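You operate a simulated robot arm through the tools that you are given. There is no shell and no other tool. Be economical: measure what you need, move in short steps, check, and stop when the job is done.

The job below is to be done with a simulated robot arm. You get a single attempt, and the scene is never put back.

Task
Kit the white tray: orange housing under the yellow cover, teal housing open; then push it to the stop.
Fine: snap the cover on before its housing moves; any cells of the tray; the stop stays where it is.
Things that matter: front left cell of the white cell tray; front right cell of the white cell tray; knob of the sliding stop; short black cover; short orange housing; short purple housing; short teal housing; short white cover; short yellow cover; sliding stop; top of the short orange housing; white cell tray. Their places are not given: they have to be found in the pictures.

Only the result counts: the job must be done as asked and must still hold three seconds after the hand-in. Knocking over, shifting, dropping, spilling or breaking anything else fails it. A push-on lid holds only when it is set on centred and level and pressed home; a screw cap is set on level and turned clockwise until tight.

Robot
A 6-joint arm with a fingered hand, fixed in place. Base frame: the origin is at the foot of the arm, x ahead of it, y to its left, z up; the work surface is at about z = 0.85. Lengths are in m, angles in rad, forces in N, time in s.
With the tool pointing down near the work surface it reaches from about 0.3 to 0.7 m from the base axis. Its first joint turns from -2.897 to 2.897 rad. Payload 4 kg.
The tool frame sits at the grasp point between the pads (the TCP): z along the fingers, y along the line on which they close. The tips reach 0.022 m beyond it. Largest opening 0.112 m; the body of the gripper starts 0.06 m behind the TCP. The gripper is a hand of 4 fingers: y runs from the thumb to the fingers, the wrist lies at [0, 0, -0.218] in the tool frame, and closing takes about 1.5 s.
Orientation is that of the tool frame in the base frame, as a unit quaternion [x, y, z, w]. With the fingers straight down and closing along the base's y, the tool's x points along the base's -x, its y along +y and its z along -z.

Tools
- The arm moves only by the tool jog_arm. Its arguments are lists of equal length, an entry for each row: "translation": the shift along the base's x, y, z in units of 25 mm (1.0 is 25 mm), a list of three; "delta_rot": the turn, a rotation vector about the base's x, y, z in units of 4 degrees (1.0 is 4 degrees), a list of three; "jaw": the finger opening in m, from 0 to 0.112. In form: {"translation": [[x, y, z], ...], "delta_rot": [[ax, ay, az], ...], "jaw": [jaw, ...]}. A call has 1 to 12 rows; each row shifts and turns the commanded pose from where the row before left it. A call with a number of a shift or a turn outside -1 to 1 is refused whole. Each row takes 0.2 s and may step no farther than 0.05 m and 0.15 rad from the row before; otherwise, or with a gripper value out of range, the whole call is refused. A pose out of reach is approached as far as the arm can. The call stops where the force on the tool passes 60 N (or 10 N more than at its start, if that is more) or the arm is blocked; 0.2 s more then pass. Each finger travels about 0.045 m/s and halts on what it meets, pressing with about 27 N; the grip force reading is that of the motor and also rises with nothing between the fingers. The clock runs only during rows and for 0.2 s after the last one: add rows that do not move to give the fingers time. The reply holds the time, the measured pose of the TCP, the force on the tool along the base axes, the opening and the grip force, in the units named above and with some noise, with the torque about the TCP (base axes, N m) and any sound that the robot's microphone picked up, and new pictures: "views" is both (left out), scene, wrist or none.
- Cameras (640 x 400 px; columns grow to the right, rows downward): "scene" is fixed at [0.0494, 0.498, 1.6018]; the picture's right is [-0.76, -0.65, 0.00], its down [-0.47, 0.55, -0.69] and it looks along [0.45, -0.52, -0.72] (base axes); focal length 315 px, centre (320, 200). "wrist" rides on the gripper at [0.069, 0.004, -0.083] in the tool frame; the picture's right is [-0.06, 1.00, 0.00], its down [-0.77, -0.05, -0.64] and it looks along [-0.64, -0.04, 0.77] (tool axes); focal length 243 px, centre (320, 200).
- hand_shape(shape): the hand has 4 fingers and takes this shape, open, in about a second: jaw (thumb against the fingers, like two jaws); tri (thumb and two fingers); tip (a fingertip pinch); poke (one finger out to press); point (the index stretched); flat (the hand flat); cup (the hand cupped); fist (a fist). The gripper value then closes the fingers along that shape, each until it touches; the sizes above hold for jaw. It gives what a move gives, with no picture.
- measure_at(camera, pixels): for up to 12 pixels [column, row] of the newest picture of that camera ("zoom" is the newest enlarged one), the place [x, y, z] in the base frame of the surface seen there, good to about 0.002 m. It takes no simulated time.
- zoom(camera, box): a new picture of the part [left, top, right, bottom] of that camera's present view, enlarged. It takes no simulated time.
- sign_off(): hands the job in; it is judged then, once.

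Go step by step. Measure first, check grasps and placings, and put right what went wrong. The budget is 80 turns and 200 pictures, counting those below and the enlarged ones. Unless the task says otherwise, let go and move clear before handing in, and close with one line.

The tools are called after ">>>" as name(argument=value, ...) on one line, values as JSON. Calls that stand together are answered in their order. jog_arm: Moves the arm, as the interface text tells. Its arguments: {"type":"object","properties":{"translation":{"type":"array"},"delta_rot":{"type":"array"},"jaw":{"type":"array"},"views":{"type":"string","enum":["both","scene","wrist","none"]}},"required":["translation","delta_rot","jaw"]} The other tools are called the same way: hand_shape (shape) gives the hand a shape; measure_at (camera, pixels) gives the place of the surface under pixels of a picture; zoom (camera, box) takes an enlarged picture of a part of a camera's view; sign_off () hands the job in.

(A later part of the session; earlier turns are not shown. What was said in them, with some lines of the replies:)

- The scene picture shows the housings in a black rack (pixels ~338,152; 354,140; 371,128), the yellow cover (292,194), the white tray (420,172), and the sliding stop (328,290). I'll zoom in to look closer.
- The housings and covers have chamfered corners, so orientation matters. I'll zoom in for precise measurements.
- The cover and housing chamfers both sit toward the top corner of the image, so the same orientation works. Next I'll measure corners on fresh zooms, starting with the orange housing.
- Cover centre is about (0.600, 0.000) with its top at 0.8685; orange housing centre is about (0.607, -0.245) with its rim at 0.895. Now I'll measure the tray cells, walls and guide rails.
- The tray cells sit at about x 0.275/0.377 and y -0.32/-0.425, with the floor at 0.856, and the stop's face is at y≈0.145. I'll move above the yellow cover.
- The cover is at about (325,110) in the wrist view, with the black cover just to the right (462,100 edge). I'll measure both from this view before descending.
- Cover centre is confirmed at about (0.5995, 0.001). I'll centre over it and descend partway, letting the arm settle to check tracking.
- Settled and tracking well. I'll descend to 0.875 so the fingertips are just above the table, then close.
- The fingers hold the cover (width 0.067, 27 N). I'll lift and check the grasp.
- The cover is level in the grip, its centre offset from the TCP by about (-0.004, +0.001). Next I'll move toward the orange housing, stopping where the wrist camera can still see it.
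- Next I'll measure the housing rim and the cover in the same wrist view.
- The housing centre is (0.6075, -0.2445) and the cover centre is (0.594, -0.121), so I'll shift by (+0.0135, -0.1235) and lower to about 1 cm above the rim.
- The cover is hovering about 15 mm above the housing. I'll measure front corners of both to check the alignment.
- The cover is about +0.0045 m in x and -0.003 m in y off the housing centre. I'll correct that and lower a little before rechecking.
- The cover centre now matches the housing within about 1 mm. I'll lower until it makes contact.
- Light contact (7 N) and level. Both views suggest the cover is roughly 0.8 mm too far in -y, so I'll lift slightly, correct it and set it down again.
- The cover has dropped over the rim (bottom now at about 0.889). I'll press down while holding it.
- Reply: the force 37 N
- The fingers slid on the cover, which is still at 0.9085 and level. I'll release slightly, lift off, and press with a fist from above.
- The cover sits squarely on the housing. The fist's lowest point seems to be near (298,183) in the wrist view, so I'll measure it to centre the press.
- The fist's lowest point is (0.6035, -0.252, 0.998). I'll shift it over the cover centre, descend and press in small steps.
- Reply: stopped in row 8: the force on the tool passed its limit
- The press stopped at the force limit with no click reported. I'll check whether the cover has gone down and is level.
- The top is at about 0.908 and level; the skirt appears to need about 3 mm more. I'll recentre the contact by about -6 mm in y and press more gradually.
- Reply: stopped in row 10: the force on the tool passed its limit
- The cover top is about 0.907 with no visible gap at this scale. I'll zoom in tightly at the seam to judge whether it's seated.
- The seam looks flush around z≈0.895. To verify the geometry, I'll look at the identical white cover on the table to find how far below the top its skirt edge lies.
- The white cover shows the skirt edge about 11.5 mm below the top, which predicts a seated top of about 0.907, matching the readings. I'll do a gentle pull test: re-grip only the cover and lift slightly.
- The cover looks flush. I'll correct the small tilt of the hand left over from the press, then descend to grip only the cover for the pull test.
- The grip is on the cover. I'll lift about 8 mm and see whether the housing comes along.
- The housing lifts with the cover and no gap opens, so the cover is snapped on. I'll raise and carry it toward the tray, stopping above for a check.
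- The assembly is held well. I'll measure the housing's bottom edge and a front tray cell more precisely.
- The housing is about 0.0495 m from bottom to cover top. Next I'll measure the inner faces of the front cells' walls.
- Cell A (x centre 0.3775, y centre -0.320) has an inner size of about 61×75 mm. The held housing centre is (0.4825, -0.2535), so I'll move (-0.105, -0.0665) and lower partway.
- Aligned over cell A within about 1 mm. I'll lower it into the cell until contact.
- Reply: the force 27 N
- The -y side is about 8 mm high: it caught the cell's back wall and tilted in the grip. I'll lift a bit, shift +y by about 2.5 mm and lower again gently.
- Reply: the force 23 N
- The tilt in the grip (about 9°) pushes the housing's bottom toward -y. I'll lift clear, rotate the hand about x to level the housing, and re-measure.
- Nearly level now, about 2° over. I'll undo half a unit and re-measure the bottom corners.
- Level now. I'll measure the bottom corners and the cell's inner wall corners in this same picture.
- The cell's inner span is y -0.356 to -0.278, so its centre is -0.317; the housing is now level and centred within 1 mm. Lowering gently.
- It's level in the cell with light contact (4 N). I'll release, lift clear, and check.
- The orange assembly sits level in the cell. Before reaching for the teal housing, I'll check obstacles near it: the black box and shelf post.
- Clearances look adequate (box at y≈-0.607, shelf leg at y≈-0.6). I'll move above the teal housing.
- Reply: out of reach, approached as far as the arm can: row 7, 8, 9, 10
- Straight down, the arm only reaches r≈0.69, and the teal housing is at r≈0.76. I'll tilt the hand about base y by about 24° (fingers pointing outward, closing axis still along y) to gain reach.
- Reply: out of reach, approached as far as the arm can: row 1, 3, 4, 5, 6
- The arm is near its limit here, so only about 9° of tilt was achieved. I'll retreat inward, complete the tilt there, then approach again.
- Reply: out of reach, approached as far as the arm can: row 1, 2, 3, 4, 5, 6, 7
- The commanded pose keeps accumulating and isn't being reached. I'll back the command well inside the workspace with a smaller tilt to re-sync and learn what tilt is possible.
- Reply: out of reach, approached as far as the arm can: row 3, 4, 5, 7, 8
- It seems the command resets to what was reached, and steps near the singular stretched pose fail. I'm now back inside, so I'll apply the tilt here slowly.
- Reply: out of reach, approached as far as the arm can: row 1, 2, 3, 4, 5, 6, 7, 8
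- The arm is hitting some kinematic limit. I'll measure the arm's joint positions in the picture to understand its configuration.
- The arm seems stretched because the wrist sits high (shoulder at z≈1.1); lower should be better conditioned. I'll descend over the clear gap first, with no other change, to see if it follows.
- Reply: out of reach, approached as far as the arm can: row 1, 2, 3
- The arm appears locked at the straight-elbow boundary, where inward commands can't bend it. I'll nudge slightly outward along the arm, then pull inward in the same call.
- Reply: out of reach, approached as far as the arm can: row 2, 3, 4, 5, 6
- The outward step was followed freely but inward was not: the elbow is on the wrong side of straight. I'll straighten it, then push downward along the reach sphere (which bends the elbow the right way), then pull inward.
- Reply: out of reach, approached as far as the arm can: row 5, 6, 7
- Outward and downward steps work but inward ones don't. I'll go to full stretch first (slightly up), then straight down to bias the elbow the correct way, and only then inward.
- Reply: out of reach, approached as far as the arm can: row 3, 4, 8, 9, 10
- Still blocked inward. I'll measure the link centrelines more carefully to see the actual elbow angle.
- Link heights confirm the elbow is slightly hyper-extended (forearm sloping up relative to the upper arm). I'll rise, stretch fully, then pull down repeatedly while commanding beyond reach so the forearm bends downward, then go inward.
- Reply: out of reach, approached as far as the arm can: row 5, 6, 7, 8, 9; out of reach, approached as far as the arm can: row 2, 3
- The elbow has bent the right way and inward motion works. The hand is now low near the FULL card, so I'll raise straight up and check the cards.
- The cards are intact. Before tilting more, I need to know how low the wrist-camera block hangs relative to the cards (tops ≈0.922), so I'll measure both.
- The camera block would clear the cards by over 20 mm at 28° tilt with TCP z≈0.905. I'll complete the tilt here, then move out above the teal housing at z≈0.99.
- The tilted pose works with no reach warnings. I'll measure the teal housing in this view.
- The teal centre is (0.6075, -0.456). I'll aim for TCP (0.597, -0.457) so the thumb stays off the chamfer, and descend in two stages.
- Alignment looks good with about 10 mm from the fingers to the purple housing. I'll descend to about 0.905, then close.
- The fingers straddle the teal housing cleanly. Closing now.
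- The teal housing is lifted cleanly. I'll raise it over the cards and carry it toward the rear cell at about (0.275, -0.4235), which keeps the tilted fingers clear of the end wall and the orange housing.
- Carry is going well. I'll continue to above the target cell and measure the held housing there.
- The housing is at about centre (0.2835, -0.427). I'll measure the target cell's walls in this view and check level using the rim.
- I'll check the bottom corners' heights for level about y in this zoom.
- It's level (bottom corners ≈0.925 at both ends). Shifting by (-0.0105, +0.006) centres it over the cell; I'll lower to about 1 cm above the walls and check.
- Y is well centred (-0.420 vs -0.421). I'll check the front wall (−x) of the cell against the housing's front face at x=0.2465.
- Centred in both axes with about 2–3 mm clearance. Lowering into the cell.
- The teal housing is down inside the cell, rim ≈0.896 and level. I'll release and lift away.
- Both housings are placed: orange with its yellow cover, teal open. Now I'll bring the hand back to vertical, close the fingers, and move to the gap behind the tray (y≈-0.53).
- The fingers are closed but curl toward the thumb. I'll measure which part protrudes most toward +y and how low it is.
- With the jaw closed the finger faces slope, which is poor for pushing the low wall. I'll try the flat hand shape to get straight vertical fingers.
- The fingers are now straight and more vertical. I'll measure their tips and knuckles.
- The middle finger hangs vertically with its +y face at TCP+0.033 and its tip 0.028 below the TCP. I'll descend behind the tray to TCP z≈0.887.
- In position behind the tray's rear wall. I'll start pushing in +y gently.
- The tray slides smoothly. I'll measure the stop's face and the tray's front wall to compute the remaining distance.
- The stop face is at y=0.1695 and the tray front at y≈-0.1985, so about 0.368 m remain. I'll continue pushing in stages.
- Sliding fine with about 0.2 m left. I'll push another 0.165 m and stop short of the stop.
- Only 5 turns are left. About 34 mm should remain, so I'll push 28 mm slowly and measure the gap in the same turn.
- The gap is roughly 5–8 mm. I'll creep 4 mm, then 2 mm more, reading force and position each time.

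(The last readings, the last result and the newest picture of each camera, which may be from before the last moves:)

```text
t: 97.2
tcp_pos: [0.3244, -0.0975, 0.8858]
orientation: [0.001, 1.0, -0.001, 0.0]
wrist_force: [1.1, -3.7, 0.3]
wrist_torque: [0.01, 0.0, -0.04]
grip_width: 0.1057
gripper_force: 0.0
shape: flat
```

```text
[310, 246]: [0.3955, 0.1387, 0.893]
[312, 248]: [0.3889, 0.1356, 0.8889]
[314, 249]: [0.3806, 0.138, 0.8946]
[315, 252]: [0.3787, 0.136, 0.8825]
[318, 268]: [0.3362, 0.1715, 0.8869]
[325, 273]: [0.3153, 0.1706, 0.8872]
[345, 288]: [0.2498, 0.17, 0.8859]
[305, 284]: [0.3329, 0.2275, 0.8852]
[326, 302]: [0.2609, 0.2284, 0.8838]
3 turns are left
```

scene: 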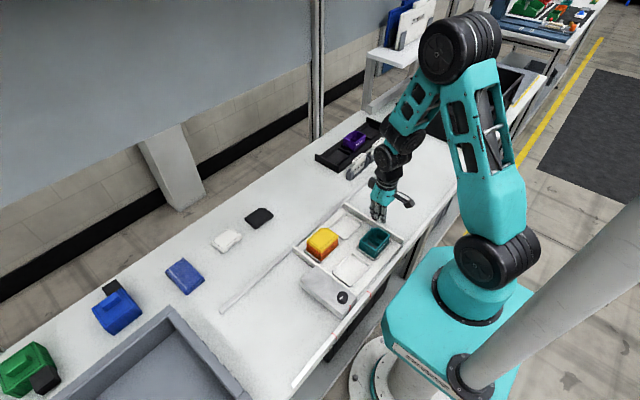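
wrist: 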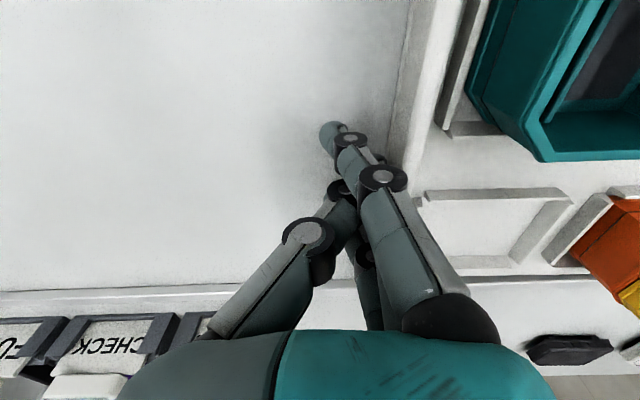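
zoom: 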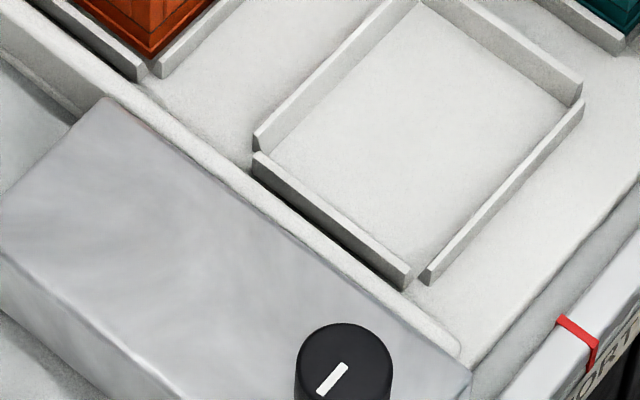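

The stop has not moved, with the tray about 0–3 mm away (force on hand -3.7 N). I'll measure the tray's front face beside the stop, creep 1.5 mm more in two steps, and re-measure.

>>> measure_at(camera="zoom", pixels=[[10, 65], [20, 75], [30, 82], [40, 92], [50, 100], [60, 108], [20, 60], [40, 80], [68, 118]])

>>> jog_arm(translation=[[0, 0.03, 0], [0, 0, 0]], delta_rot=[[0, 0, 0], [0, 0, 0]], jaw=[0.112, 0.112], views="none")

>>> jog_arm(translation=[[0, 0.03, 0], [0, 0, 0]], delta_rot=[[0, 0, 0], [0, 0, 0]], jaw=[0.112, 0.112], views="scene")

>>> zoom(camera="scene", box=[320, 255, 360, 300])

>>> measure_at(camera="zoom", pixels=[[10, 65], [20, 75], [30, 82], [40, 92], [50, 100], [60, 108], [20, 60], [40, 80], [68, 118]])

```text
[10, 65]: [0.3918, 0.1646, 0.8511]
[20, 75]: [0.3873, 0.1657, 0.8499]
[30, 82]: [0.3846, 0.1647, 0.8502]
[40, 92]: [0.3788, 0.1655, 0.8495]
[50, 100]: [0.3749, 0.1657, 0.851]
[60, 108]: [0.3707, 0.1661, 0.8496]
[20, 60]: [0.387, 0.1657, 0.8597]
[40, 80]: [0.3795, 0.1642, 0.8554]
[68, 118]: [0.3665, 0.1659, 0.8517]
```

```text
t: 97.8
tcp_pos: [0.323, -0.096, 0.8866]
orientation: [0.002, 1.0, -0.001, 0.0]
wrist_force: [1.3, -7.1, -0.5]
wrist_torque: [-0.03, -0.03, -0.09]
grip_width: 0.1057
gripper_force: 0.0
shape: flat
```

```text
t: 98.4
tcp_pos: [0.3244, -0.0946, 0.8865]
orientation: [0.001, 1.0, -0.001, -0.001]
wrist_force: [2.4, -7.7, 0.5]
wrist_torque: [-0.02, 0.02, -0.1]
grip_width: 0.1062
gripper_force: 0.0
shape: flat
```

scene: 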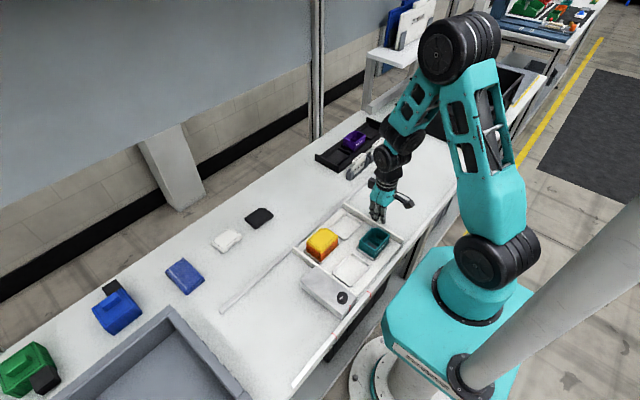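

```text
8.89 times, centred on (340, 278) of scene
```

zoom: 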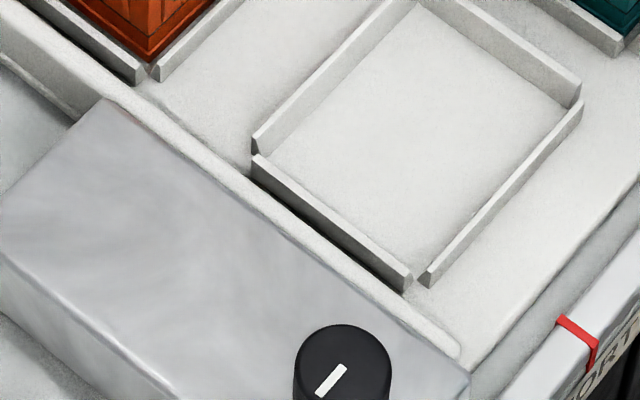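

```text
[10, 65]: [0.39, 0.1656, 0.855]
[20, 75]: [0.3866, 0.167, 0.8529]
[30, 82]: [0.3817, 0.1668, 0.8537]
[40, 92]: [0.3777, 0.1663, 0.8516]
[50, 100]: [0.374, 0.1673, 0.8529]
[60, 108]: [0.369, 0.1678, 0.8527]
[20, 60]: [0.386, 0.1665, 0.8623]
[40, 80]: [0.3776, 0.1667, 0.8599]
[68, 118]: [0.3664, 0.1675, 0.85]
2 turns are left
```

The force rose to about 7.7 N with hardly any further tray motion, so the tray is against the stop and the stop has not visibly moved. I'll back off in -y and rise clear.

>>> jog_arm(translation=[[0, -0.2, 0], [0, -0.6, 0], [0, -0.8, 0], [0, -0.6, 0.6], [0, 0, 1], [0, 0, 1], [0, 0, 1], [0, 0, 1], [0, 0, 0]], delta_rot=[[0, 0, 0], [0, 0, 0], [0, 0, 0], [0, 0, 0], [0, 0, 0], [0, 0, 0], [0, 0, 0], [0, 0, 0], [0, 0, 0]], jaw=[0.112, 0.112, 0.112, 0.112, 0.112, 0.112, 0.112, 0.112, 0.112], views="scene")

>>> zoom(camera="scene", box=[320, 255, 360, 300])

```text
t: 100.4
tcp_pos: [0.3254, -0.1502, 1.0002]
orientation: [0.002, 1.0, -0.001, 0.0]
wrist_force: [-0.4, -0.2, 0.0]
wrist_torque: [-0.02, 0.02, 0.01]
grip_width: 0.106
gripper_force: 0.0
shape: flat
```

scene: 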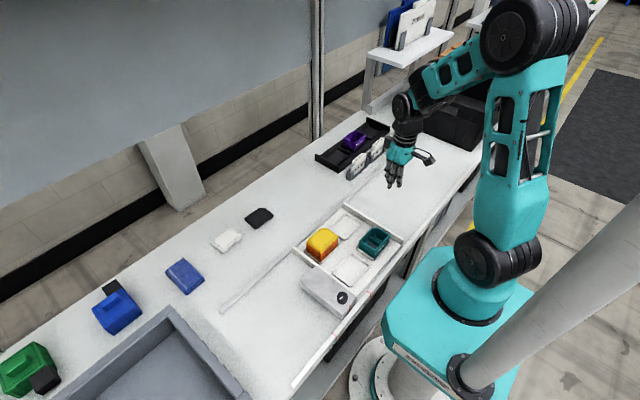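

```text
8.89 times, centred on (340, 278) of scene
1 turns are left
```

zoom: 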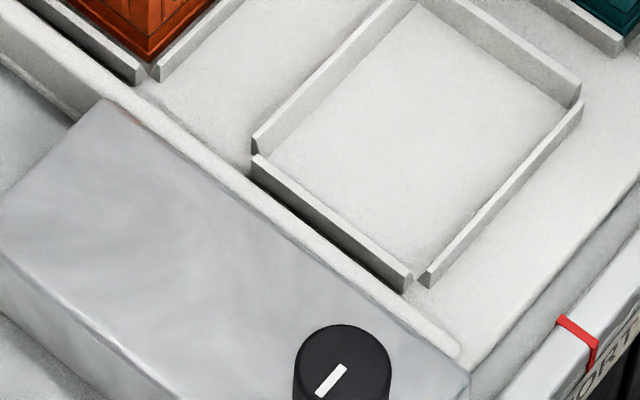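

The hand is clear. The tray rests against the stop with the orange housing under the yellow cover and the teal housing open; handing in.

>>> sign_off()

```text
The job is handed in.
```

I handed the job in. The white tray holds the orange housing under the yellow cover and the teal housing open, and it is pushed up to the stop. I never heard the cover click, but it lifted together with its housing. Contact with the stop is judged from the push force rising to about 7.7 N and no visible gap. The stop showed no clear movement in the close-up pictures.
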